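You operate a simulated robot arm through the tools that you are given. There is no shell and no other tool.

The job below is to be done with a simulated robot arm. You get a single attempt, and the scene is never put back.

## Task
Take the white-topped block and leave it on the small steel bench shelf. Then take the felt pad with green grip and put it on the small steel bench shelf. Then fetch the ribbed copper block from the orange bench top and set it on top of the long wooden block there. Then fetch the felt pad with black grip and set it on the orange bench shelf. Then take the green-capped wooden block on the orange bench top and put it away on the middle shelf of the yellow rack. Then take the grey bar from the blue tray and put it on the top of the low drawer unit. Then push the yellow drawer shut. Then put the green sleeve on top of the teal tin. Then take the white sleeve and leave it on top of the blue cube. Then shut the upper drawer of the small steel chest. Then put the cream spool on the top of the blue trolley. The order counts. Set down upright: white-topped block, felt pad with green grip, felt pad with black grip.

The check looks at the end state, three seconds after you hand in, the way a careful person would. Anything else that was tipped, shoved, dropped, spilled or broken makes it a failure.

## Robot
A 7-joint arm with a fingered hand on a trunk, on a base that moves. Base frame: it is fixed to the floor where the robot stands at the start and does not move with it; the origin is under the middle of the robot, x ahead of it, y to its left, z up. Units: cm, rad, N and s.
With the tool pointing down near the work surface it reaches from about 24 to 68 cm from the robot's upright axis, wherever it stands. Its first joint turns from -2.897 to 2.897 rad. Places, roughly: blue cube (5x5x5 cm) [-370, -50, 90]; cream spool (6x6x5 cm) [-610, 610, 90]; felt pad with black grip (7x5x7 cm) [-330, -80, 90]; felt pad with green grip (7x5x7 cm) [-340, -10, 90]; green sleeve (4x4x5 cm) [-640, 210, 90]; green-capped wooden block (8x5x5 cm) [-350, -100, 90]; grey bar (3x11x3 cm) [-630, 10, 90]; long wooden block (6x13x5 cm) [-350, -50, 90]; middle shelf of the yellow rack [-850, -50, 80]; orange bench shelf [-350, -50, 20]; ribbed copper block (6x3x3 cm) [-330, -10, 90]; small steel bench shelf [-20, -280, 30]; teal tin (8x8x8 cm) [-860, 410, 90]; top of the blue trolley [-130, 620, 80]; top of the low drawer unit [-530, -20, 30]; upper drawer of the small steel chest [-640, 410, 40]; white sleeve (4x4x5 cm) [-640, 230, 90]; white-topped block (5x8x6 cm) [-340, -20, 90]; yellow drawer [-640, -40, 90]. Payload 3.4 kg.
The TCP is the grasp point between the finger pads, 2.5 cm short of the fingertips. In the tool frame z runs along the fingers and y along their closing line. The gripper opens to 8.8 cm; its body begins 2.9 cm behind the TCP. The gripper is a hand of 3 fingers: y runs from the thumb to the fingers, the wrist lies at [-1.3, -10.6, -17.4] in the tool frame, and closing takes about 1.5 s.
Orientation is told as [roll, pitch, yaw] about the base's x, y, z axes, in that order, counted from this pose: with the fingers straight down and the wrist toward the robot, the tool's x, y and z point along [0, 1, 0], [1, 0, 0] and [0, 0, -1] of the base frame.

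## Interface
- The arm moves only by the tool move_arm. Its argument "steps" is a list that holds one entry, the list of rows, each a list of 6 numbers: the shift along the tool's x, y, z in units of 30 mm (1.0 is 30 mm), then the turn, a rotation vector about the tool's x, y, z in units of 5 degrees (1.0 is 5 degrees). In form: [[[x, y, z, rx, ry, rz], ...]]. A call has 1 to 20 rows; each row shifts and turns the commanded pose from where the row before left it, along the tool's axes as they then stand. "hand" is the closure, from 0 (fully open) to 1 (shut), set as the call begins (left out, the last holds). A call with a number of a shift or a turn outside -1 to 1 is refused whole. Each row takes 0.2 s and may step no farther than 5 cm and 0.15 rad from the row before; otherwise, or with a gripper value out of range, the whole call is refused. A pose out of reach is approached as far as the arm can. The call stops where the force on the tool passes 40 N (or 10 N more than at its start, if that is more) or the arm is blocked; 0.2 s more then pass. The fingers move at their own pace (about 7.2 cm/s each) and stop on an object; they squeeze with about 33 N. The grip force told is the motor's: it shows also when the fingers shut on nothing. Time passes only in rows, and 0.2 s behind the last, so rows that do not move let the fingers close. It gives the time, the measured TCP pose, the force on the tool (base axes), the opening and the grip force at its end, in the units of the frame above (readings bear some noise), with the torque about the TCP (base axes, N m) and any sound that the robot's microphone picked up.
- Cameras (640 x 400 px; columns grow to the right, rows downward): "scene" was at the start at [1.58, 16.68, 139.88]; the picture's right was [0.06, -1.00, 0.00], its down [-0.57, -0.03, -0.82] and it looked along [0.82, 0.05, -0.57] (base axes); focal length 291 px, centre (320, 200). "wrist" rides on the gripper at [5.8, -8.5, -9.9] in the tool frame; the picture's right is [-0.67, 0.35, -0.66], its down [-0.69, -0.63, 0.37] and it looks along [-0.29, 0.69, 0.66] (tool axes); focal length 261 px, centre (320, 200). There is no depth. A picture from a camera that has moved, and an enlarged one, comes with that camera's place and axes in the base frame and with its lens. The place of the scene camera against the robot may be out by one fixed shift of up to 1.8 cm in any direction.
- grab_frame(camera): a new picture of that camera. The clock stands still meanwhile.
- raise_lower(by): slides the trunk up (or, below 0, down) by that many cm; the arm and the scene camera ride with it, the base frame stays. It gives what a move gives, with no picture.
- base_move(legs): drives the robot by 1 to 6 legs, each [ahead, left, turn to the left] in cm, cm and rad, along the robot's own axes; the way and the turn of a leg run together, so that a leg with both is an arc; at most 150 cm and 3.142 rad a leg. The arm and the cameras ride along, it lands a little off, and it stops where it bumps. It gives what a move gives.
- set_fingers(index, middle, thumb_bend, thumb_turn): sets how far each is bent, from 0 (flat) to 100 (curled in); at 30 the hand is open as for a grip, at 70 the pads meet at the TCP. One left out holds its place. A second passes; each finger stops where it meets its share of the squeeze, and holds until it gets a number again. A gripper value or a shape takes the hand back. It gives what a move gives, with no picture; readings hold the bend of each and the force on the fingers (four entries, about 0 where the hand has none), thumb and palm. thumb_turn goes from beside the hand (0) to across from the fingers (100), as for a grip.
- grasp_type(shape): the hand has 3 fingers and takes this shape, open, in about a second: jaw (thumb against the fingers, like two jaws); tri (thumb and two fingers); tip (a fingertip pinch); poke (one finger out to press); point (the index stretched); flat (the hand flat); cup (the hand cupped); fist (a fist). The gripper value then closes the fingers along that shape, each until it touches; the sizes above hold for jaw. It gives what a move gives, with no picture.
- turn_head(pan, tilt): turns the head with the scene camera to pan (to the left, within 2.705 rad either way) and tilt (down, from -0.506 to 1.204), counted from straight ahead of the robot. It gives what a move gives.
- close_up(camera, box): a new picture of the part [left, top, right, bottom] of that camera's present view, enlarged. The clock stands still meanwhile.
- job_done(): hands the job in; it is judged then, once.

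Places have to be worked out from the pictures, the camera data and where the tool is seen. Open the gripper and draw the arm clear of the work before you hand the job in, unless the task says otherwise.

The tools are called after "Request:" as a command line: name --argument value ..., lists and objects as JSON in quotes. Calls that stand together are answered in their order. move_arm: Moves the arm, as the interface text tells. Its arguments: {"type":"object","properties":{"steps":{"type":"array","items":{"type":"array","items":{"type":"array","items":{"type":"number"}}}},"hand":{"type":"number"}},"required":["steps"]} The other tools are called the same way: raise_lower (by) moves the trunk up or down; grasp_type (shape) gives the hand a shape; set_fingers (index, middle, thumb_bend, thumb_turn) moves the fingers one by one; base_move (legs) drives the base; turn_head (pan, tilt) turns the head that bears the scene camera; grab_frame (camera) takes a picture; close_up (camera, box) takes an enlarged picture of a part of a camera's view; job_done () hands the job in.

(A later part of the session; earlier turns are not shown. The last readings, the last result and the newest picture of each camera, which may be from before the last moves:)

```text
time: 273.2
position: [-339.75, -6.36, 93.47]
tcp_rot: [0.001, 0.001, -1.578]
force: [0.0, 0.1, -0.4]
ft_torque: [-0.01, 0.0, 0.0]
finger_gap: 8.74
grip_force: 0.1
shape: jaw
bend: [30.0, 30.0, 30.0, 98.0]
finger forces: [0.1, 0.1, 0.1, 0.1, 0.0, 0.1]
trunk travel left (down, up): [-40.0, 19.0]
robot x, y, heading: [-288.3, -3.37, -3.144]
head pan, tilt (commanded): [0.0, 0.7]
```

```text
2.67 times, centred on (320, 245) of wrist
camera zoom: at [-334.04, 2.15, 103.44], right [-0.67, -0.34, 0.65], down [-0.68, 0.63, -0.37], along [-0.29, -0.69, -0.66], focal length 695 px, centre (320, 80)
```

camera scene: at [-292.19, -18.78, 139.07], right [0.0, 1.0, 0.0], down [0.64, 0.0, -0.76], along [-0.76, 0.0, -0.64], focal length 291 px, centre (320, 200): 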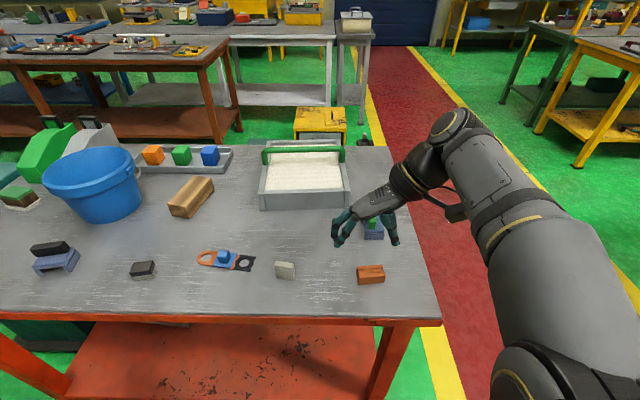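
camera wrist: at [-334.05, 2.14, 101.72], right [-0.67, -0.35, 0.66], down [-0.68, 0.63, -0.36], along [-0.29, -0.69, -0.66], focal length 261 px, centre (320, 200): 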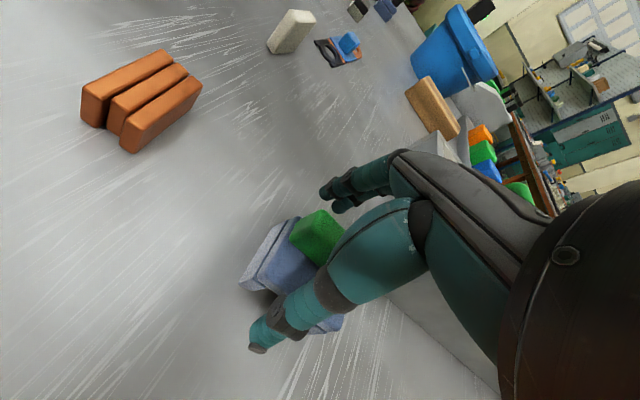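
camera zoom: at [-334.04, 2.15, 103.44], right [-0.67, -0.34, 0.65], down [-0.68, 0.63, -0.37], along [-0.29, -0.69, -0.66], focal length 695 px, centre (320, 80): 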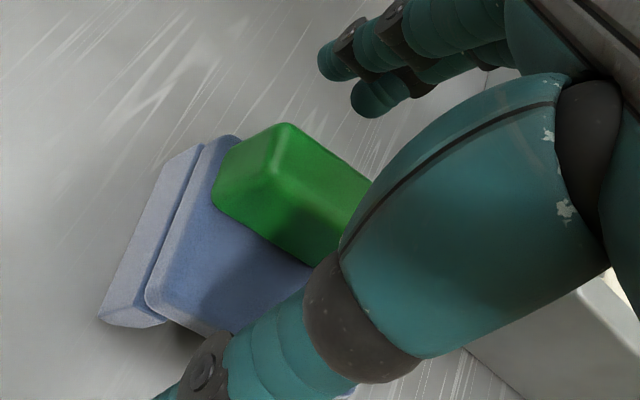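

The pad turned slightly (~6°) and its top must be nearer z≈92 (so the bench top is z≈85). Before retrying I raise the hand and close it in the air to see where the fingertips end up relative to the TCP.

Request:
move_arm --steps '[[[0, 0, -1, 0, 0, 0], [0, 0, -1, 0, 0, 0], [0, 0, -1, 0, 0, 0], [0, 0, -1, 0, 0, 0]]]'

Request:
move_arm --steps '[[[0, 0, 0, 0, 0, 0], [0, 0, 0, 0, 0, 0], [0, 0, 0, 0, 0, 0], [0, 0, 0, 0, 0, 0], [0, 0, 0, 0, 0, 0], [0, 0, 0, 0, 0, 0], [0, 0, 0, 0, 0, 0], [0, 0, 0, 0, 0, 0], [0, 0, 0, 0, 0, 0]]]' --hand 0.8

Request:
close_up --camera "scene" --box '[300, 120, 460, 220]'

Request:
close_up --camera "wrist" --box '[200, 130, 440, 280]'

```text
time: 274.2
position: [-339.79, -6.35, 105.6]
tcp_rot: [-0.001, 0.002, -1.578]
force: [-0.4, 0.2, 0.1]
ft_torque: [0.01, -0.03, 0.04]
finger_gap: 8.78
grip_force: 0.1
shape: jaw
bend: [30.0, 30.0, 30.0, 98.0]
finger forces: [0.0, 0.0, 0.0, 0.0, 0.0, 0.1]
trunk travel left (down, up): [-40.0, 19.0]
robot x, y, heading: [-288.43, -3.06, -3.14]
head pan, tilt (commanded): [0.0, 0.7]
```

```text
time: 276.2
position: [-339.79, -6.27, 105.43]
tcp_rot: [0.0, 0.001, -1.576]
force: [-0.4, 0.4, 0.5]
ft_torque: [-0.02, -0.01, -0.01]
finger_gap: 1.8
grip_force: 0.1
shape: jaw
bend: [73.0, 58.0, 74.0, 100.0]
finger forces: [0.0, 0.0, 0.0, 0.1, 0.1, 0.0]
trunk travel left (down, up): [-40.0, 19.0]
robot x, y, heading: [-288.15, -3.63, -3.14]
head pan, tilt (commanded): [0.0, 0.7]
```

```text
4.00 times, centred on (380, 170) of scene
camera zoom: at [-292.19, -18.78, 139.07], right [0.0, 1.0, 0.0], down [0.64, 0.0, -0.76], along [-0.76, 0.0, -0.64], focal length 1165 px, centre (80, 320)
```

zoom: 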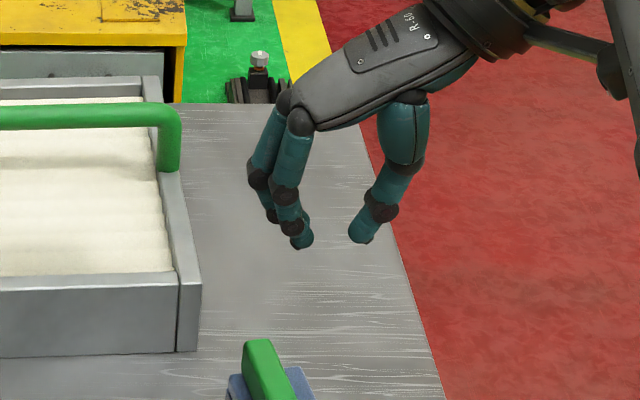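

```text
2.67 times, centred on (320, 205) of wrist
camera zoom: at [-334.07, 2.17, 115.42], right [-0.67, -0.34, 0.65], down [-0.68, 0.63, -0.37], along [-0.29, -0.69, -0.66], focal length 695 px, centre (320, 187)
```

zoom: 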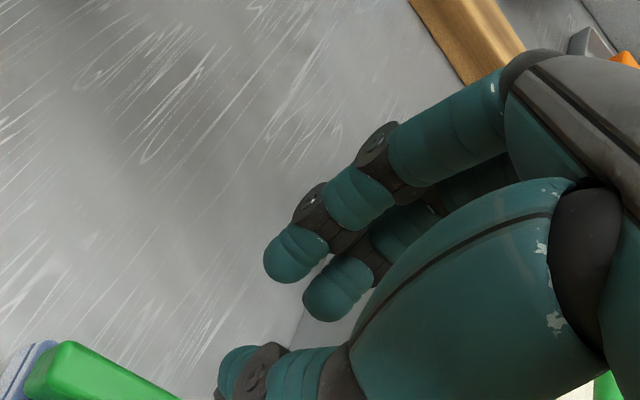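

In the air the thumb closes to a fixed place about 1.9 cm on its own side of the TCP and the fingers come to it, so a thin grip should sit ~1 cm toward the thumb. With the top at z≈92 the green grip is centred at about (-341.0,-6.95), turned ~0.11 rad; I open, align and position to suit, then descend.

Request:
move_arm --steps '[[[0, 0, 0, 0, 0, -0.63], [0, 0, 0, 0, 0, -0.63], [-0.42, 0.51, 0, 0, 0, 0], [0, 0, 0, 0, 0, 0], [0, 0, 0, 0, 0, 0], [0, 0, 0, 0, 0, 0], [0, 0, 0.5, 0, 0, 0], [0, 0, 0.8, 0, 0, 0], [0, 0, 0.8, 0, 0, 0]]]' --hand 0

Request:
close_up --camera "wrist" --box '[160, 170, 400, 320]'

Request:
close_up --camera "scene" --box '[300, 150, 460, 250]'

```text
time: 278.2
position: [-341.0, -7.99, 99.09]
tcp_rot: [0.0, 0.002, -1.468]
force: [1.0, -0.4, -0.4]
ft_torque: [0.01, 0.03, -0.02]
finger_gap: 8.77
grip_force: 0.1
shape: jaw
bend: [30.0, 30.0, 30.0, 98.0]
finger forces: [0.1, 0.0, 0.1, 0.1, 0.0, 0.0]
trunk travel left (down, up): [-40.0, 19.0]
robot x, y, heading: [-288.01, -3.13, -3.14]
head pan, tilt (commanded): [0.0, 0.7]
```

```text
2.67 times, centred on (280, 245) of wrist
camera zoom: at [-336.13, 1.03, 109.16], right [-0.63, -0.42, 0.66], down [-0.75, 0.56, -0.37], along [-0.21, -0.72, -0.66], focal length 695 px, centre (427, 80)
```

zoom: 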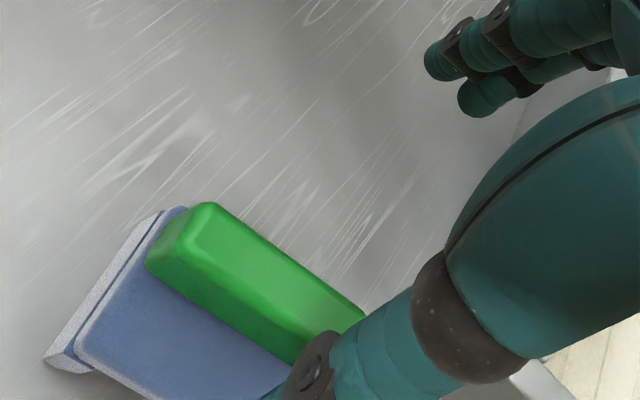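

```text
4.00 times, centred on (380, 200) of scene
camera zoom: at [-292.19, -18.78, 139.07], right [0.0, 1.0, 0.0], down [0.64, 0.0, -0.76], along [-0.76, 0.0, -0.64], focal length 1165 px, centre (80, 200)
```

zoom: 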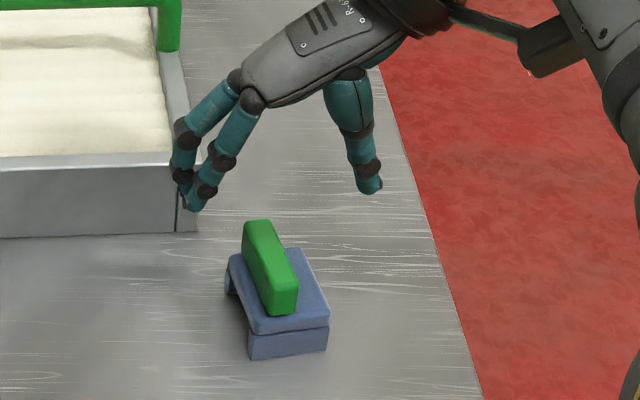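

The grip centre now computes to about (-341.3,-7.2), matching the hand. I descend to z≈91.5 and close.

Request:
move_arm --steps '[[[0, 0, 0.85, 0, 0, 0], [0, 0, 0.85, 0, 0, 0], [0, 0, 0.83, 0, 0, 0]]]'

Request:
move_arm --steps '[[[0, 0, 0, 0, 0, 0], [0, 0, 0, 0, 0, 0], [0, 0, 0, 0, 0, 0], [0, 0, 0, 0, 0, 0], [0, 0, 0, 0, 0, 0], [0, 0, 0, 0, 0, 0], [0, 0, 0, 0, 0, 0], [0, 0, 0, 0, 0, 0], [0, 0, 0, 0, 0, 0]]]' --hand 1

Request:
close_up --camera "scene" --box '[300, 170, 460, 270]'

```text
time: 279.1
position: [-340.95, -8.15, 91.57]
tcp_rot: [-0.001, 0.0, -1.469]
force: [0.4, 0.0, 0.1]
ft_torque: [0.0, 0.0, -0.04]
finger_gap: 8.76
grip_force: 0.0
shape: jaw
bend: [30.0, 30.0, 30.0, 98.0]
finger forces: [0.0, 0.0, 0.0, 0.0, 0.1, 0.0]
trunk travel left (down, up): [-40.0, 19.0]
robot x, y, heading: [-288.62, -3.27, -3.14]
head pan, tilt (commanded): [0.0, 0.7]
```

```text
time: 281.1
position: [-340.87, -8.14, 91.69]
tcp_rot: [-0.003, 0.001, -1.468]
force: [-5.0, -3.1, 28.5]
ft_torque: [-0.34, 0.12, -0.21]
finger_gap: 3.38
grip_force: 33.0
shape: jaw
bend: [75.0, 48.0, 74.0, 100.0]
finger forces: [25.4, 20.2, 0.1, 0.0, 38.6, 0.1]
trunk travel left (down, up): [-40.0, 19.0]
robot x, y, heading: [-288.2, -3.23, -3.143]
head pan, tilt (commanded): [0.0, 0.7]
```

```text
4.00 times, centred on (380, 220) of scene
camera zoom: at [-292.0, -18.8, 139.09], right [0.0, 1.0, 0.0], down [0.64, 0.0, -0.77], along [-0.77, 0.0, -0.64], focal length 1165 px, centre (80, 120)
```

zoom: 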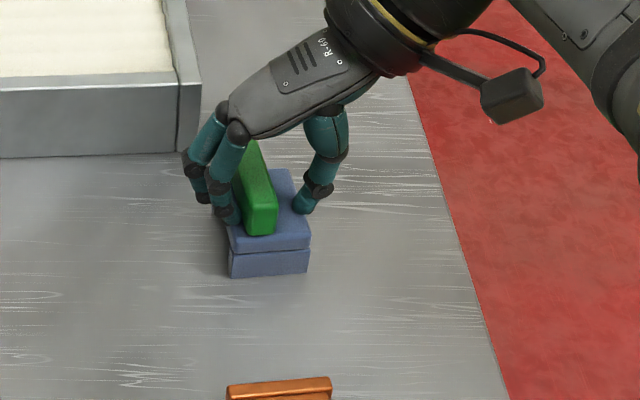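

Again the tips press on the pad (28 N upward) rather than gripping. I release, rise, and measure the pad properly with the wrist camera from two heights.

Request:
move_arm --steps '[[[0, 0, 0, 0, 0, 0], [0, 0, 0, 0, 0, 0], [0, 0, 0, 0, 0, 0], [0, 0, 0, 0, 0, 0], [0, 0, 0, 0, 0, 0], [0, 0, 0, 0, 0, 0], [0, 0, 0, 0, 0, 0], [0, 0, -1, 0, 0, 0], [0.5, 0, -1, 0, 0, 0], [0.5, 0, -1, 0, 0, 0]]]' --hand 0

Request:
close_up --camera "wrist" --box '[160, 200, 400, 350]'

Request:
move_arm --steps '[[[0, 0, -1, 0, 0, 0], [0, 0, -1, 0, 0, 0]]]'

Request:
close_up --camera "wrist" --box '[120, 200, 360, 350]'

Request:
close_up --camera "scene" --box '[300, 170, 460, 270]'

```text
time: 283.2
position: [-337.94, -7.7, 100.55]
tcp_rot: [0.001, 0.002, -1.467]
force: [-0.8, 0.4, 0.4]
ft_torque: [0.01, -0.01, 0.03]
finger_gap: 8.77
grip_force: 0.1
shape: jaw
bend: [30.0, 30.0, 30.0, 98.0]
finger forces: [0.0, 0.0, 0.0, 0.1, 0.0, 0.0]
trunk travel left (down, up): [-40.0, 19.0]
robot x, y, heading: [-288.64, -3.21, -3.142]
head pan, tilt (commanded): [0.0, 0.7]
```

```text
2.67 times, centred on (280, 275) of wrist
camera zoom: at [-333.12, 1.38, 110.55], right [-0.63, -0.42, 0.65], down [-0.75, 0.56, -0.37], along [-0.21, -0.72, -0.66], focal length 695 px, centre (427, 0)
```

zoom: 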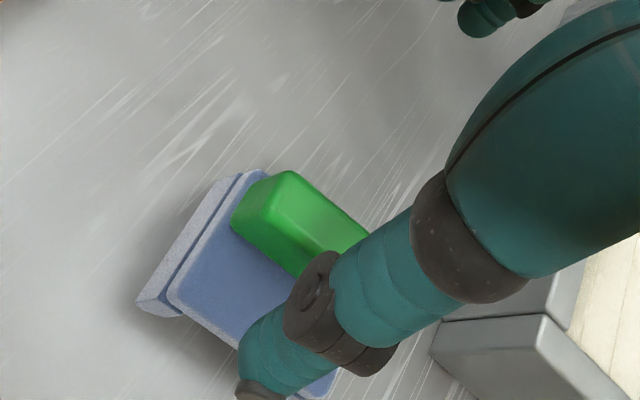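

```text
time: 283.9
position: [-337.74, -7.71, 106.53]
tcp_rot: [0.003, 0.002, -1.467]
force: [-0.4, 0.1, 0.4]
ft_torque: [-0.01, -0.05, 0.03]
finger_gap: 8.77
grip_force: 0.0
shape: jaw
bend: [30.0, 30.0, 30.0, 98.0]
finger forces: [0.1, 0.0, 0.1, 0.0, 0.1, 0.0]
trunk travel left (down, up): [-40.0, 19.0]
robot x, y, heading: [-288.33, -3.43, -3.142]
head pan, tilt (commanded): [0.0, 0.7]
```

```text
2.67 times, centred on (240, 275) of wrist
camera zoom: at [-333.03, 1.32, 116.54], right [-0.63, -0.42, 0.65], down [-0.75, 0.56, -0.37], along [-0.21, -0.72, -0.66], focal length 695 px, centre (533, 0)
```

zoom: 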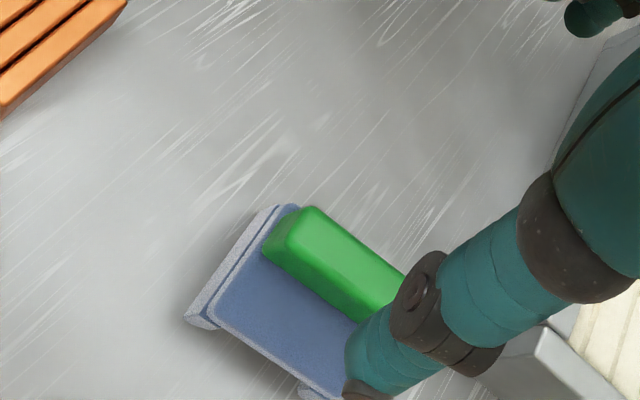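

```text
4.00 times, centred on (380, 220) of scene
camera zoom: at [-292.19, -18.78, 139.07], right [0.0, 1.0, 0.0], down [0.64, 0.0, -0.76], along [-0.76, 0.0, -0.64], focal length 1165 px, centre (80, 120)
```

zoom: 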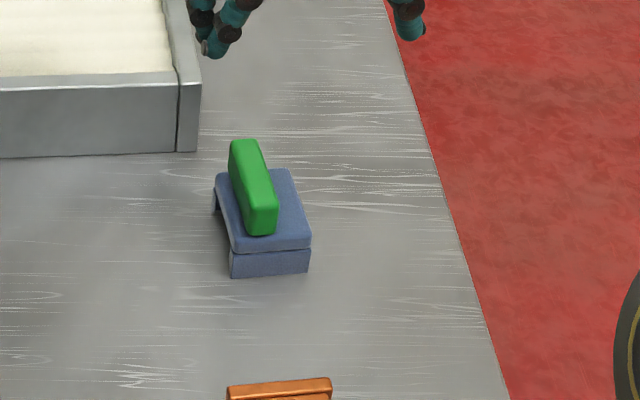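

Triangulated: blue body top at z≈89.1, grip top z≈91.7, grip axis turned 0.127 rad, centre about (-341.3,-8.7). I must keep the fingertips above 89.5, so I use TCP z≈92.5 with the grip 1 cm to the thumb side.

Request:
move_arm --steps '[[[-0.6, 0.26, 0, 0, 0, 0], [-0.61, 0.26, 0, 0, 0, 0], [0, 0, 0.8, 0, 0, 0], [0, 0, 0.8, 0, 0, 0], [0, 0, 0.8, 0, 0, 0], [0, 0, 0.8, 0, 0, 0], [0, 0, 0.8, 0, 0, 0], [0, 0, 0.65, 0, 0, 0]]]'

Request:
close_up --camera "scene" --box '[300, 170, 460, 270]'

Request:
close_up --camera "wrist" --box '[200, 150, 440, 300]'

```text
time: 285.6
position: [-340.19, -8.97, 92.9]
tcp_rot: [0.001, 0.001, -1.467]
force: [0.3, 0.1, -0.2]
ft_torque: [-0.01, -0.04, 0.01]
finger_gap: 8.76
grip_force: 0.0
shape: jaw
bend: [30.0, 30.0, 30.0, 98.0]
finger forces: [0.0, 0.1, 0.0, 0.0, 0.0, 0.0]
out of reach, approached as far as the arm can: row 2
trunk travel left (down, up): [-40.0, 19.0]
robot x, y, heading: [-288.71, -3.31, -3.143]
head pan, tilt (commanded): [0.0, 0.7]
```

```text
4.00 times, centred on (380, 220) of scene
camera zoom: at [-292.19, -18.78, 139.07], right [0.0, 1.0, 0.0], down [0.64, 0.0, -0.76], along [-0.76, 0.0, -0.64], focal length 1165 px, centre (80, 120)
```

zoom: 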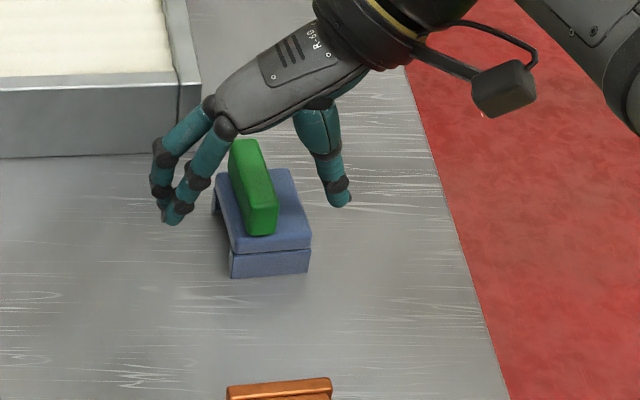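

```text
2.67 times, centred on (320, 225) of wrist
camera zoom: at [-335.22, 0.09, 102.77], right [-0.63, -0.42, 0.66], down [-0.75, 0.56, -0.37], along [-0.21, -0.72, -0.66], focal length 695 px, centre (320, 133)
```

zoom: 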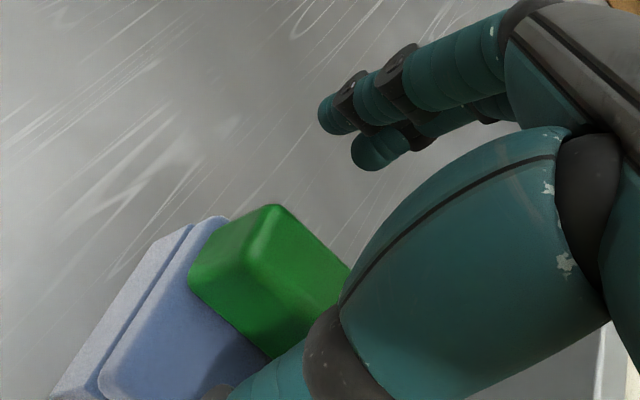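

Row 2 fell short by ~1 cm at that height; I add the missing shift down here.

Request:
move_arm --steps '[[[-0.36, 0.2, 0.1, 0, 0, 0], [0, 0, 0, 0, 0, 0]]]'

Request:
close_up --camera "wrist" --box '[200, 150, 440, 300]'

```text
time: 286.2
position: [-341.03, -9.71, 92.39]
tcp_rot: [0.002, 0.001, -1.468]
force: [0.7, 0.3, -0.6]
ft_torque: [0.01, 0.06, 0.0]
finger_gap: 8.76
grip_force: 0.0
shape: jaw
bend: [30.0, 30.0, 30.0, 98.0]
finger forces: [0.0, 0.0, 0.1, 0.0, 0.0, 0.0]
trunk travel left (down, up): [-40.0, 19.0]
robot x, y, heading: [-288.75, -3.09, -3.141]
head pan, tilt (commanded): [0.0, 0.7]
```

```text
2.67 times, centred on (320, 225) of wrist
camera zoom: at [-336.29, -0.63, 102.43], right [-0.63, -0.42, 0.65], down [-0.75, 0.56, -0.37], along [-0.21, -0.72, -0.66], focal length 695 px, centre (320, 133)
```

zoom: 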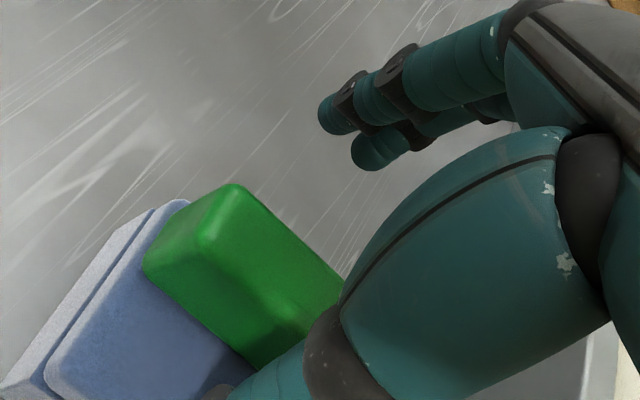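

Position is now (-341.0,-9.7,92.4), right for the grip. I close the hand.

Request:
move_arm --steps '[[[0, 0, 0, 0, 0, 0], [0, 0, 0, 0, 0, 0], [0, 0, 0, 0, 0, 0], [0, 0, 0, 0, 0, 0], [0, 0, 0, 0, 0, 0], [0, 0, 0, 0, 0, 0], [0, 0, 0, 0, 0, 0], [0, 0, 0, 0, 0, 0], [0, 0, 0, 0, 0, 0]]]' --hand 1

Request:
close_up --camera "scene" --box '[300, 170, 460, 270]'

Request:
close_up --camera "wrist" --box '[200, 150, 440, 300]'

```text
time: 288.2
position: [-341.19, -9.71, 92.47]
tcp_rot: [0.001, 0.003, -1.467]
force: [0.3, -0.2, 0.4]
ft_torque: [-0.03, 0.04, 0.02]
finger_gap: 1.23
grip_force: 33.3
shape: jaw
bend: [73.0, 62.0, 74.0, 100.0]
finger forces: [19.2, 10.3, 0.0, 0.0, 29.5, 0.1]
trunk travel left (down, up): [-40.0, 19.0]
robot x, y, heading: [-288.49, -3.07, -3.141]
head pan, tilt (commanded): [0.0, 0.7]
```

```text
4.00 times, centred on (380, 220) of scene
camera zoom: at [-292.2, -18.78, 139.07], right [0.0, 1.0, 0.0], down [0.64, 0.0, -0.76], along [-0.76, 0.0, -0.64], focal length 1165 px, centre (80, 120)
```

zoom: 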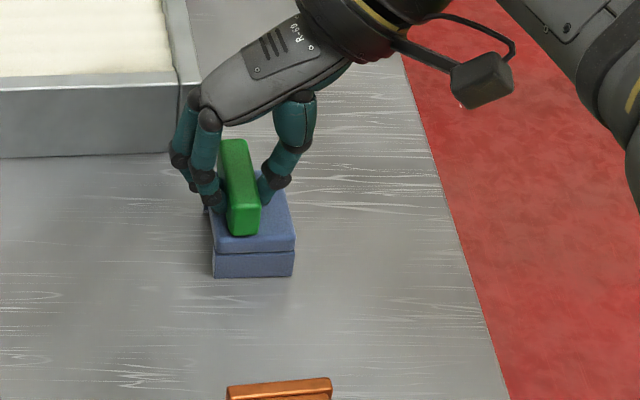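

```text
2.67 times, centred on (320, 225) of wrist
camera zoom: at [-336.28, -0.62, 102.45], right [-0.63, -0.42, 0.65], down [-0.75, 0.56, -0.37], along [-0.21, -0.72, -0.66], focal length 695 px, centre (320, 133)
```

zoom: 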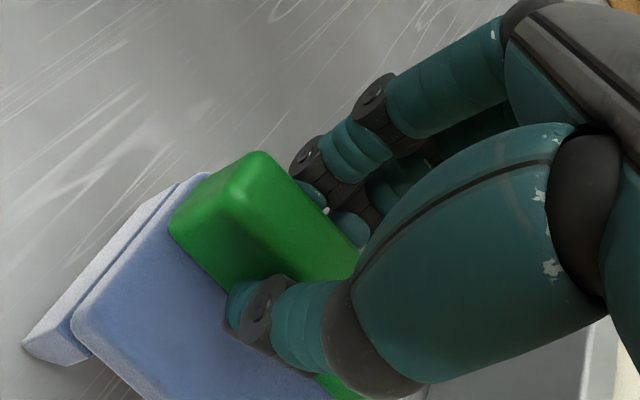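

Now the thumb and fingers hold the grip on both faces. I lift gently and check.

Request:
move_arm --steps '[[[0, 0, -0.3, 0, 0, 0], [0, 0, -0.5, 0, 0, 0], [0, 0, -0.7, 0, 0, 0], [0, 0, -0.7, 0, 0, 0], [0.2, 0, -0.7, 0, 0, 0]]]'

Request:
close_up --camera "scene" --box '[300, 130, 460, 230]'

Request:
close_up --camera "wrist" --box '[200, 150, 440, 300]'

```text
time: 289.4
position: [-340.5, -9.61, 101.01]
tcp_rot: [0.001, 0.0, -1.467]
force: [0.0, 1.9, -1.8]
ft_torque: [-0.02, 0.0, -0.01]
finger_gap: 1.24
grip_force: 33.1
shape: jaw
bend: [73.0, 62.0, 74.0, 100.0]
finger forces: [19.3, 10.3, 0.1, 0.0, 29.5, 0.1]
trunk travel left (down, up): [-40.0, 19.0]
robot x, y, heading: [-288.06, -3.38, -3.146]
head pan, tilt (commanded): [0.0, 0.7]
```

```text
4.00 times, centred on (380, 180) of scene
camera zoom: at [-292.2, -18.78, 139.07], right [0.0, 1.0, 0.0], down [0.64, 0.0, -0.76], along [-0.76, 0.0, -0.64], focal length 1165 px, centre (80, 280)
```

zoom: 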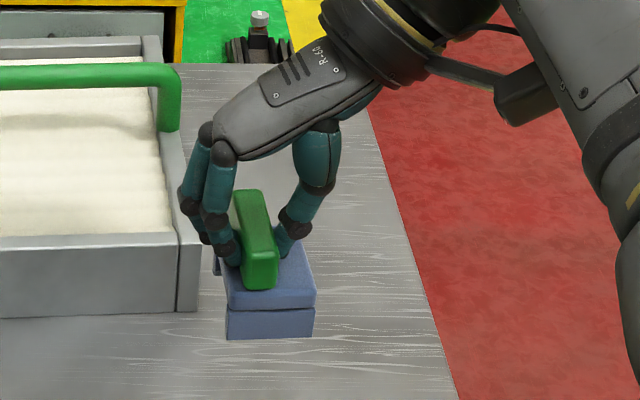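

```text
2.67 times, centred on (320, 225) of wrist
camera zoom: at [-335.71, -0.62, 111.11], right [-0.63, -0.42, 0.65], down [-0.75, 0.56, -0.37], along [-0.21, -0.72, -0.66], focal length 695 px, centre (320, 133)
```

zoom: 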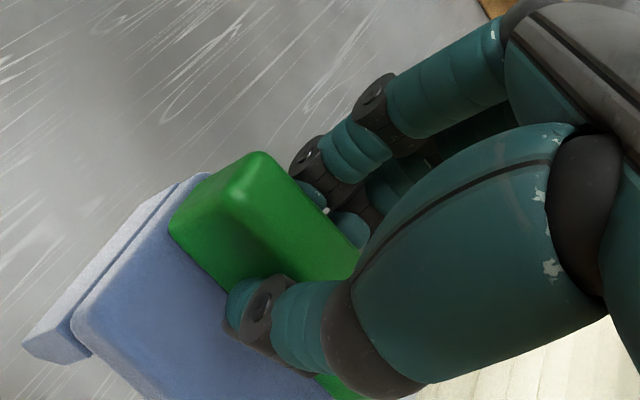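

The pad is held upright. I draw it in and drive back out to the aisle, then east and south to the corridor entrance.

Request:
move_arm --steps '[[[1, 0, -0.3, 0, 0, 0], [1, 0, -0.3, 0, 0, 0], [1, 0, -0.3, 0, 0, 0], [1, 0, 0, 0, 0, 0], [1, 0, 0, 0, 0, 0]]]'

Request:
base_move --legs '[[-22, 0, 0], [0, -85, 0], [-150, 0, 0], [-150, 0, 0]]'

```text
time: 290.6
position: [-325.5, -8.13, 103.73]
tcp_rot: [-0.001, 0.001, -1.467]
force: [-1.0, 0.5, -1.1]
ft_torque: [-0.01, 0.0, -0.04]
finger_gap: 1.26
grip_force: 32.5
shape: jaw
bend: [73.0, 62.0, 74.0, 100.0]
finger forces: [19.2, 10.4, 0.0, 0.1, 29.7, 0.0]
trunk travel left (down, up): [-40.0, 19.0]
robot x, y, heading: [-288.76, -3.45, -3.14]
head pan, tilt (commanded): [0.0, 0.7]
```

```text
time: 310.5
position: [-4.0, 77.06, 103.67]
tcp_rot: [0.001, 0.002, -1.47]
force: [-0.1, 0.9, -1.0]
ft_torque: [0.03, -0.04, -0.03]
finger_gap: 1.28
grip_force: 33.1
shape: jaw
bend: [73.0, 62.0, 74.0, 100.0]
finger forces: [19.2, 10.4, 0.0, 0.0, 29.7, 0.0]
trunk travel left (down, up): [-40.0, 19.0]
robot x, y, heading: [33.48, 81.6, 3.143]
head pan, tilt (commanded): [0.0, 0.7]
```

Next: back a bit to x≈60, slide south to y≈-66, turn to face south, and strafe east to the corridor mouth.

Request:
base_move --legs '[[-26.5, 0, 0], [0, 148, 0], [0, 0, 1.572], [0, 43, 0]]'

Request:
turn_head --pan -1.57 --tilt 0.9

Request:
grab_frame --camera "scene"

```text
time: 325.4
position: [106.83, -102.74, 103.63]
tcp_rot: [-0.001, 0.001, 0.101]
force: [-1.0, -0.6, -1.0]
ft_torque: [-0.02, -0.01, 0.02]
finger_gap: 1.25
grip_force: 33.2
shape: jaw
bend: [73.0, 62.0, 74.0, 100.0]
finger forces: [19.1, 10.5, 0.1, 0.0, 29.7, 0.0]
trunk travel left (down, up): [-40.0, 19.0]
robot x, y, heading: [101.93, -65.98, -1.565]
head pan, tilt (commanded): [0.0, 0.7]
```

```text
time: 327.1
position: [106.9, -102.75, 103.71]
tcp_rot: [-0.001, 0.001, 0.103]
force: [-0.1, 0.1, -1.3]
ft_torque: [0.0, -0.02, -0.01]
finger_gap: 1.25
grip_force: 33.2
shape: jaw
bend: [73.0, 62.0, 74.0, 100.0]
finger forces: [19.3, 10.6, 0.0, 0.1, 29.6, 0.0]
trunk travel left (down, up): [-40.0, 19.0]
robot x, y, heading: [102.45, -65.43, -1.567]
head pan, tilt (commanded): [-1.571, 0.901]
```

```text
taken
camera scene: at [109.18, -59.41, 137.46], right [0.0, 1.0, 0.0], down [0.78, 0.0, -0.62], along [-0.62, 0.0, -0.78], focal length 291 px, centre (320, 200)
```

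scene: 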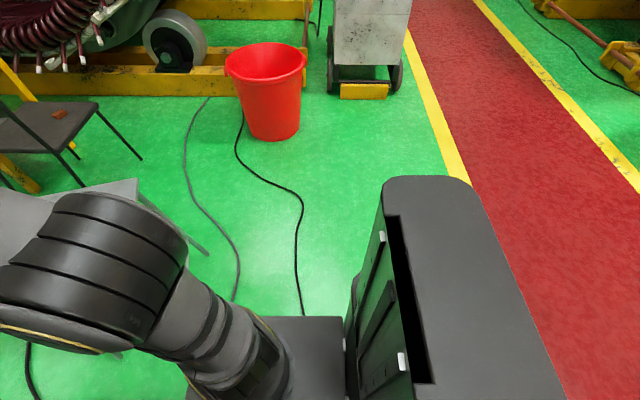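

I'm at (101.7,-65.3). I lower the trunk 38 cm and enter along the proven path.

Request:
raise_lower --by -38

Request:
base_move --legs '[[26, 0, 0], [16, 8.8, 0], [9.5, 0, 0.13]]'

Request:
grab_frame --camera "scene"

```text
time: 330.7
position: [106.92, -102.79, 65.66]
tcp_rot: [0.0, 0.001, 0.101]
force: [0.2, 0.3, -0.9]
ft_torque: [-0.02, -0.01, -0.02]
finger_gap: 1.26
grip_force: 32.6
shape: jaw
bend: [73.0, 62.0, 74.0, 100.0]
finger forces: [19.2, 10.5, 0.0, 0.0, 29.6, 0.1]
trunk travel left (down, up): [-2.0, 57.0]
robot x, y, heading: [102.35, -65.52, -1.568]
head pan, tilt (commanded): [-1.571, 0.901]
```

```text
time: 334.4
position: [120.93, -153.21, 65.63]
tcp_rot: [-0.002, 0.0, 0.231]
force: [-0.8, -0.7, -0.2]
ft_torque: [0.0, 0.0, -0.01]
finger_gap: 1.23
grip_force: 33.1
shape: jaw
bend: [73.0, 62.0, 74.0, 100.0]
finger forces: [19.2, 10.5, 0.1, 0.0, 29.8, 0.0]
trunk travel left (down, up): [-2.0, 57.0]
robot x, y, heading: [111.17, -117.06, -1.437]
head pan, tilt (commanded): [-1.571, 0.901]
```

```text
taken
camera scene: at [117.67, -109.65, 99.45], right [-0.13, 0.99, 0.0], down [0.78, 0.1, -0.62], along [-0.62, -0.08, -0.78], focal length 291 px, centre (320, 200)
```

scene: 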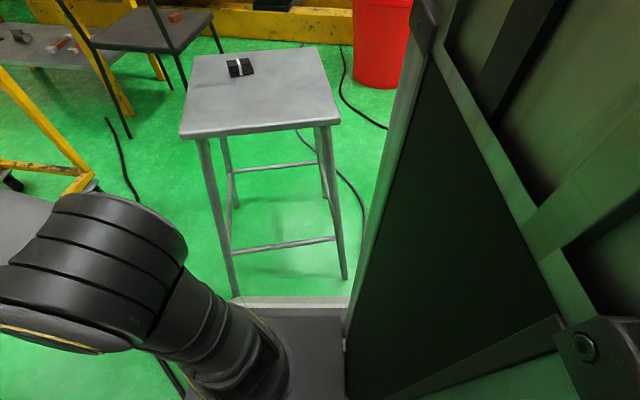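

I'm 0.5 cm left of the earlier line; I correct slightly while sliding through.

Request:
base_move --legs '[[13, -2.1, 0], [13, -1.3, 0]]'

Request:
grab_frame --camera "scene"

```text
time: 336.6
position: [120.85, -179.35, 65.83]
tcp_rot: [0.0, -0.001, 0.232]
force: [0.3, 1.1, -1.1]
ft_torque: [0.0, -0.03, 0.01]
finger_gap: 1.25
grip_force: 32.7
shape: jaw
bend: [73.0, 62.0, 74.0, 100.0]
finger forces: [19.2, 10.5, 0.0, 0.1, 29.6, 0.0]
trunk travel left (down, up): [-2.0, 57.0]
robot x, y, heading: [111.87, -143.46, -1.438]
head pan, tilt (commanded): [-1.571, 0.901]
```

```text
taken
camera scene: at [117.65, -135.89, 99.45], right [-0.13, 0.99, 0.0], down [0.78, 0.1, -0.62], along [-0.62, -0.08, -0.78], focal length 291 px, centre (320, 200)
```

scene: 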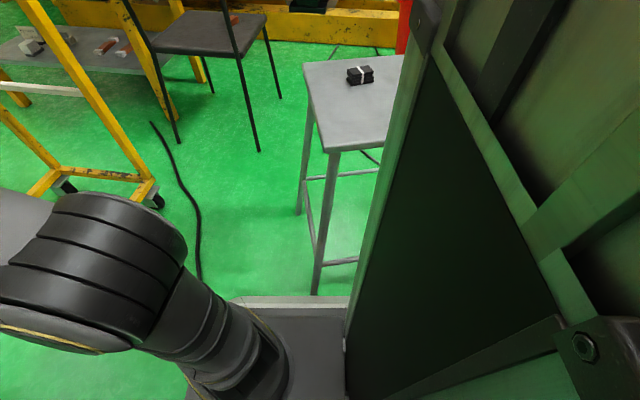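

Matches the earlier pose within 3 mm. I continue out of the pinch, shift to x≈129.5 and straighten.

Request:
base_move --legs '[[38.2, 2.6, 0], [0, 11, -0.133]]'

Request:
base_move --legs '[[113.5, 0, 0], [0, 0, -1.57]]'

Request:
turn_head --pan 0.0 --tilt 0.65

```text
time: 339.8
position: [134.71, -217.06, 65.75]
tcp_rot: [-0.001, 0.0, 0.102]
force: [-0.5, -0.4, 0.1]
ft_torque: [0.05, 0.01, 0.02]
finger_gap: 1.25
grip_force: 33.0
shape: jaw
bend: [73.0, 62.0, 74.0, 100.0]
finger forces: [19.2, 10.5, 0.1, 0.1, 29.7, 0.1]
trunk travel left (down, up): [-2.0, 57.0]
robot x, y, heading: [129.92, -180.36, -1.575]
head pan, tilt (commanded): [-1.571, 0.901]
```

```text
time: 349.4
position: [93.43, -299.31, 65.7]
tcp_rot: [0.001, -0.001, -1.454]
force: [-0.7, -0.3, -1.7]
ft_torque: [-0.02, -0.03, -0.01]
finger_gap: 1.24
grip_force: 32.8
shape: jaw
bend: [73.0, 62.0, 74.0, 100.0]
finger forces: [19.2, 10.6, 0.0, 0.1, 29.7, 0.0]
trunk travel left (down, up): [-2.0, 57.0]
robot x, y, heading: [130.43, -294.0, -3.129]
head pan, tilt (commanded): [-1.571, 0.901]
```

```text
time: 351.1
position: [93.39, -299.27, 65.71]
tcp_rot: [0.0, 0.0, -1.454]
force: [0.2, -0.7, -0.7]
ft_torque: [0.0, 0.0, 0.01]
finger_gap: 1.25
grip_force: 33.3
shape: jaw
bend: [73.0, 62.0, 74.0, 100.0]
finger forces: [19.2, 10.6, 0.0, 0.0, 29.9, 0.1]
trunk travel left (down, up): [-2.0, 57.0]
robot x, y, heading: [130.43, -294.05, -3.132]
head pan, tilt (commanded): [0.0, 0.649]
```

Facing west again. I drive in to about (45,-297).

Request:
base_move --legs '[[0, 0, -0.013], [85, 3, 0]]'

Request:
grab_frame --camera "scene"

Request:
grab_frame --camera "wrist"

```text
time: 355.9
position: [8.4, -302.58, 65.67]
tcp_rot: [0.001, -0.001, -1.46]
force: [-0.1, -0.4, -2.0]
ft_torque: [-0.03, 0.01, 0.04]
finger_gap: 1.25
grip_force: 33.0
shape: jaw
bend: [73.0, 62.0, 74.0, 100.0]
finger forces: [19.2, 10.6, 0.0, 0.0, 29.8, 0.0]
trunk travel left (down, up): [-2.0, 57.0]
robot x, y, heading: [45.47, -297.65, -3.133]
head pan, tilt (commanded): [0.0, 0.649]
```

```text
taken
camera scene: at [41.68, -313.0, 101.5], right [-0.01, 1.0, 0.0], down [0.6, 0.01, -0.8], along [-0.8, -0.01, -0.6], focal length 291 px, centre (320, 200)
```

scene: 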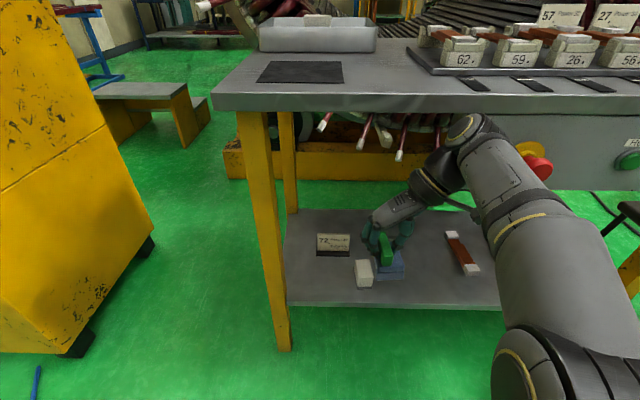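

```text
taken
camera wrist: at [13.24, -293.46, 75.75], right [-0.63, -0.42, 0.65], down [-0.75, 0.55, -0.37], along [-0.21, -0.72, -0.66], focal length 261 px, centre (320, 200)
```

wrist: 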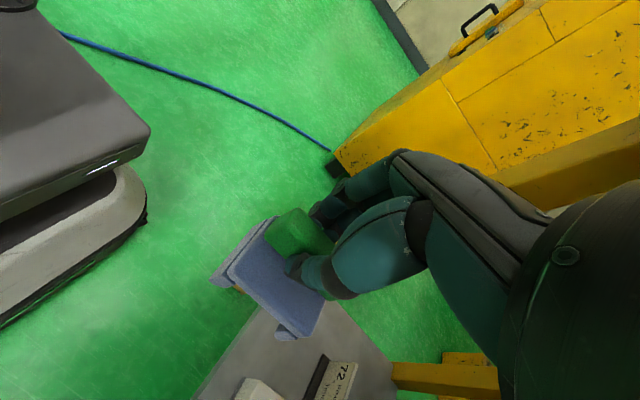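

I lower the hand outside the table to z≈38.5 while shifting north to y≈-285, opposite the free spot right of the white block.

Request:
move_arm --steps '[[[0.065, -0.583, 0.905, 0, 0, 0], [0.065, -0.583, 0.905, 0, 0, 0], [0.065, -0.583, 0.905, 0, 0, 0], [0.065, -0.583, 0.905, 0, 0, 0], [0.065, -0.583, 0.905, 0, 0, 0], [0.065, -0.583, 0.905, 0, 0, 0], [0.065, -0.583, 0.905, 0, 0, 0], [0.065, -0.583, 0.905, 0, 0, 0], [0.065, -0.583, 0.905, 0, 0, 0], [0.065, -0.583, 0.905, 0, 0, 0]]]'

Request:
grab_frame --camera "scene"

Request:
close_up --camera "scene" --box '[280, 190, 520, 340]'

```text
time: 358.1
position: [8.54, -284.75, 38.57]
tcp_rot: [0.001, -0.001, -1.459]
force: [0.4, -0.8, 0.3]
ft_torque: [0.0, 0.0, 0.0]
finger_gap: 1.25
grip_force: 33.2
shape: jaw
bend: [73.0, 62.0, 74.0, 100.0]
finger forces: [19.3, 10.6, 0.0, 0.1, 29.8, 0.0]
trunk travel left (down, up): [-2.0, 57.0]
robot x, y, heading: [45.42, -297.45, -3.134]
head pan, tilt (commanded): [0.0, 0.649]
```

```text
taken
camera scene: at [41.68, -313.0, 101.51], right [-0.01, 1.0, 0.0], down [0.6, 0.01, -0.8], along [-0.8, -0.01, -0.6], focal length 291 px, centre (320, 200)
```

scene: 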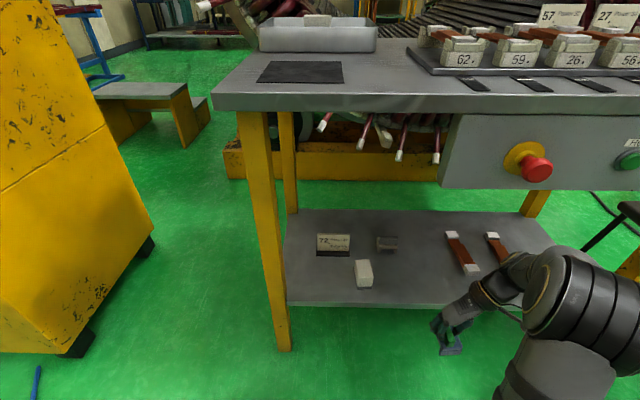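

```text
2.67 times, centred on (400, 265) of scene
camera zoom: at [41.68, -313.0, 101.51], right [-0.01, 1.0, 0.0], down [0.6, 0.01, -0.8], along [-0.8, -0.01, -0.6], focal length 777 px, centre (107, 27)
```

zoom: 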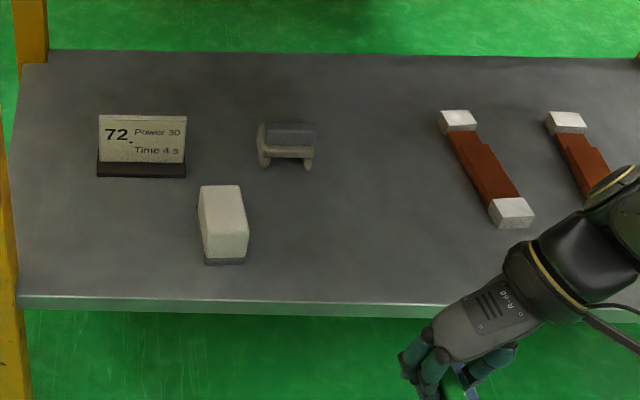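

The spot between block and bars is clear. I slide in 21 cm.

Request:
move_arm --steps '[[[-0.87, -0.097, 0, 0, 0, 0], [-0.87, -0.097, 0, 0, 0, 0], [-0.87, -0.097, 0, 0, 0, 0], [-0.87, -0.097, 0, 0, 0, 0], [-0.87, -0.097, 0, 0, 0, 0], [-0.87, -0.097, 0, 0, 0, 0], [-0.87, -0.097, 0, 0, 0, 0], [-0.87, -0.097, 0, 0, 0, 0]]]'

Request:
grab_frame --camera "scene"

Request:
close_up --camera "scene" --box '[280, 190, 520, 340]'

Request:
grab_frame --camera "wrist"

```text
time: 359.9
position: [-10.63, -284.99, 38.55]
tcp_rot: [0.002, -0.001, -1.46]
force: [0.9, 1.0, 0.0]
ft_torque: [0.0, 0.0, 0.01]
finger_gap: 1.26
grip_force: 32.7
shape: jaw
bend: [73.0, 62.0, 74.0, 100.0]
finger forces: [19.2, 10.5, 0.0, 0.0, 29.7, 0.0]
out of reach, approached as far as the arm can: row 8
trunk travel left (down, up): [-2.0, 57.0]
robot x, y, heading: [45.59, -297.38, -3.13]
head pan, tilt (commanded): [0.0, 0.649]
```

```text
taken
camera scene: at [41.67, -312.99, 101.51], right [-0.01, 1.0, 0.0], down [0.6, 0.01, -0.8], along [-0.8, -0.01, -0.6], focal length 291 px, centre (320, 200)
```

scene: 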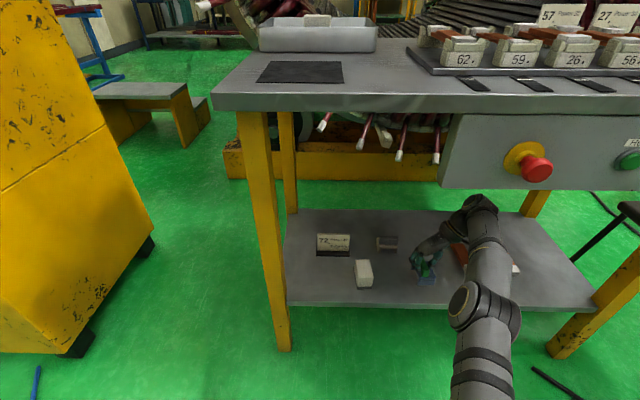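

```text
2.67 times, centred on (400, 265) of scene
camera zoom: at [41.67, -312.99, 101.51], right [-0.01, 1.0, 0.0], down [0.6, 0.01, -0.8], along [-0.8, -0.01, -0.6], focal length 777 px, centre (107, 27)
```

zoom: 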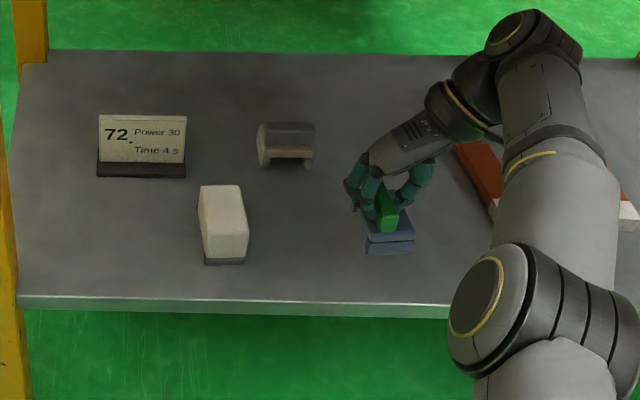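

```text
taken
camera wrist: at [-5.92, -275.84, 48.54], right [-0.63, -0.42, 0.65], down [-0.75, 0.55, -0.37], along [-0.2, -0.72, -0.66], focal length 261 px, centre (320, 200)
```

wrist: 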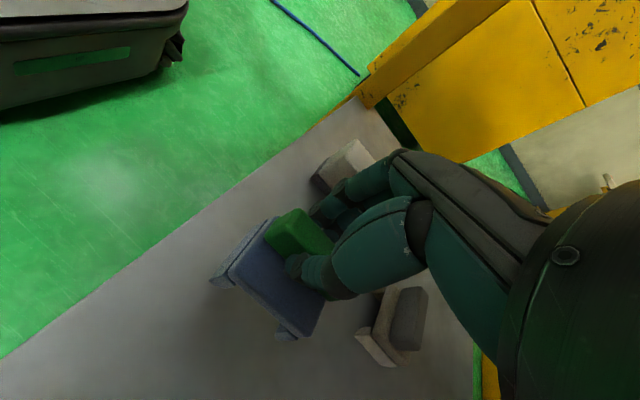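

The pad hovers ≈3.5 cm above the shelf with its body ~3 cm inside the edge. I lower it gently.

Request:
move_arm --steps '[[[0, 0, 0.35, 0, 0, 0], [0, 0, 0.35, 0, 0, 0], [0, 0, 0.25, 0, 0, 0], [0, 0, 0.1, 0, 0, 0]]]'

```text
time: 360.9
position: [-10.79, -284.95, 35.34]
tcp_rot: [0.002, -0.001, -1.458]
force: [-0.3, -0.6, -1.1]
ft_torque: [-0.01, 0.0, -0.04]
finger_gap: 1.25
grip_force: 32.9
shape: jaw
bend: [73.0, 62.0, 74.0, 100.0]
finger forces: [19.2, 10.4, 0.1, 0.0, 29.7, 0.0]
trunk travel left (down, up): [-2.0, 57.0]
robot x, y, heading: [45.34, -297.5, -3.128]
head pan, tilt (commanded): [0.0, 0.649]
```

Not yet touching; a few millimetres more.

Request:
move_arm --steps '[[[0, 0, 0.06, 0, 0, 0], [0, 0, 0.06, 0, 0, 0]]]'

```text
time: 361.5
position: [-10.8, -284.87, 35.17]
tcp_rot: [0.001, 0.001, -1.46]
force: [-0.2, 0.6, -1.7]
ft_torque: [0.03, 0.0, 0.01]
finger_gap: 1.25
grip_force: 32.8
shape: jaw
bend: [73.0, 62.0, 74.0, 100.0]
finger forces: [19.2, 10.5, 0.0, 0.0, 29.8, 0.1]
trunk travel left (down, up): [-2.0, 57.0]
robot x, y, heading: [45.6, -297.95, -3.131]
head pan, tilt (commanded): [0.0, 0.649]
```

Request:
move_arm --steps '[[[0, 0, 0.06, 0, 0, 0], [0, 0, 0.04, 0, 0, 0]]]'

Request:
close_up --camera "scene" --box '[340, 210, 480, 300]'

```text
time: 362.1
position: [-10.74, -284.88, 34.83]
tcp_rot: [-0.003, 0.001, -1.461]
force: [0.0, 1.6, 6.9]
ft_torque: [0.0, 0.0, 0.0]
finger_gap: 1.27
grip_force: 33.2
shape: jaw
bend: [73.0, 62.0, 74.0, 100.0]
finger forces: [19.5, 10.9, 0.0, 0.0, 32.3, 0.0]
trunk travel left (down, up): [-2.0, 57.0]
robot x, y, heading: [45.38, -297.88, -3.133]
head pan, tilt (commanded): [0.0, 0.649]
```

```text
4.44 times, centred on (410, 255) of scene
camera zoom: at [41.72, -313.0, 101.52], right [-0.01, 1.0, 0.0], down [0.6, 0.01, -0.8], along [-0.8, -0.01, -0.6], focal length 1295 px, centre (-80, -44)
```

zoom: 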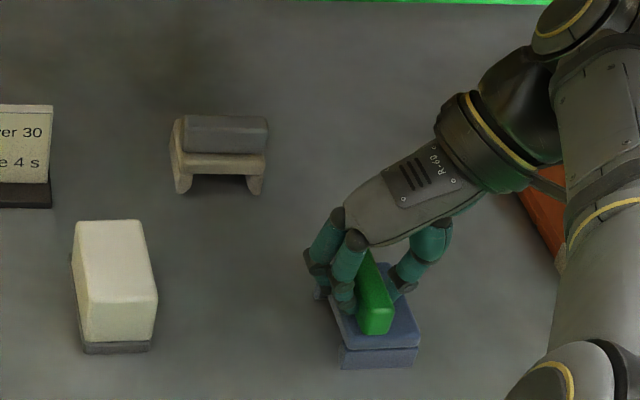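

Contact (≈+8 N) and the pad stands flat. I open the hand and check.

Request:
move_arm --steps '[[[0, 0, 0, 0, 0, 0], [0, 0, 0, 0, 0, 0], [0, 0, 0, 0, 0, 0], [0, 0, 0, 0, 0, 0], [0, 0, 0, 0, 0, 0], [0, 0, 0, 0, 0, 0], [0, 0, 0, 0, 0, 0], [0, 0, -0.3, 0, 0, 0], [0, 0, -0.6, 0, 0, 0]]]' --hand 0

Request:
close_up --camera "scene" --box '[340, 210, 480, 300]'

```text
time: 364.1
position: [-10.66, -284.92, 37.41]
tcp_rot: [0.003, 0.001, -1.459]
force: [-0.3, 0.5, -0.1]
ft_torque: [-0.02, -0.04, 0.03]
finger_gap: 8.78
grip_force: 0.1
shape: jaw
bend: [30.0, 30.0, 30.0, 98.0]
finger forces: [0.0, 0.1, 0.0, 0.1, 0.0, 0.1]
trunk travel left (down, up): [-2.0, 57.0]
robot x, y, heading: [45.69, -297.89, -3.135]
head pan, tilt (commanded): [0.0, 0.649]
```

```text
4.44 times, centred on (410, 255) of scene
camera zoom: at [41.67, -312.99, 101.5], right [-0.01, 1.0, 0.0], down [0.6, 0.01, -0.8], along [-0.8, -0.01, -0.6], focal length 1295 px, centre (-80, -44)
```

zoom: 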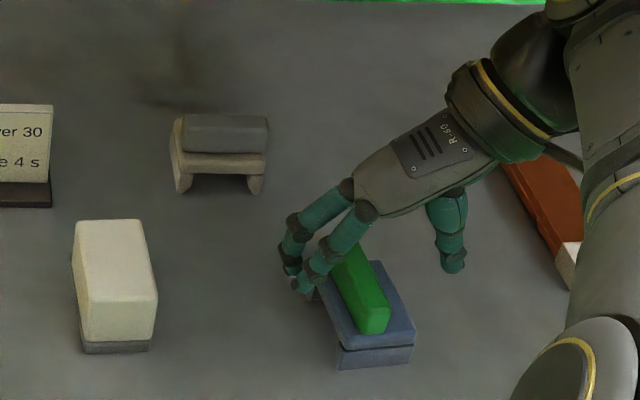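

The pad stands upright. I raise the hand another 2 cm and withdraw straight out, then raise to carrying height.

Request:
move_arm --steps '[[[0, 0, -0.6, 0, 0, 0], [0.87, 0.097, 0, 0, 0, 0], [0.87, 0.097, 0, 0, 0, 0], [0.87, 0.097, 0, 0, 0, 0], [0.87, 0.097, 0, 0, 0, 0], [0.87, 0.097, 0, 0, 0, 0], [0.87, 0.097, 0, 0, 0, 0], [0.87, 0.097, 0, 0, 0, 0], [0, 0.4, -0.9, 0, 0, 0], [0, 0.4, -0.9, 0, 0, 0], [0, 0.4, -0.9, 0, 0, 0], [0, 0.4, -0.9, 0, 0, 0], [0, 0.4, -0.9, 0, 0, 0], [0, 0.4, -0.9, 0, 0, 0], [0, 0.4, -0.9, 0, 0, 0]]]'

Request:
close_up --camera "scene" --box '[280, 190, 520, 340]'

```text
time: 367.3
position: [9.24, -293.4, 56.41]
tcp_rot: [0.049, -0.033, -1.463]
force: [-0.2, -0.5, 0.8]
ft_torque: [0.02, -0.02, 0.04]
finger_gap: 8.78
grip_force: 0.0
shape: jaw
bend: [30.0, 30.0, 30.0, 98.0]
finger forces: [0.0, 0.0, 0.0, 0.0, 0.0, 0.1]
trunk travel left (down, up): [-2.0, 57.0]
robot x, y, heading: [45.76, -297.66, -3.136]
head pan, tilt (commanded): [0.0, 0.649]
```

```text
2.67 times, centred on (400, 265) of scene
camera zoom: at [41.27, -312.67, 101.24], right [-0.01, 1.0, 0.0], down [0.61, 0.0, -0.79], along [-0.79, -0.01, -0.61], focal length 777 px, centre (107, 27)
```

zoom: 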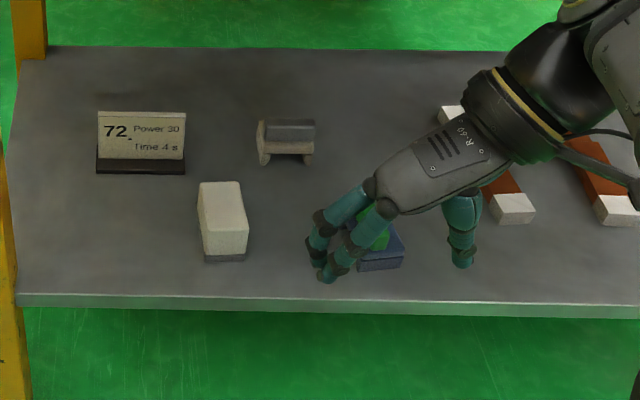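

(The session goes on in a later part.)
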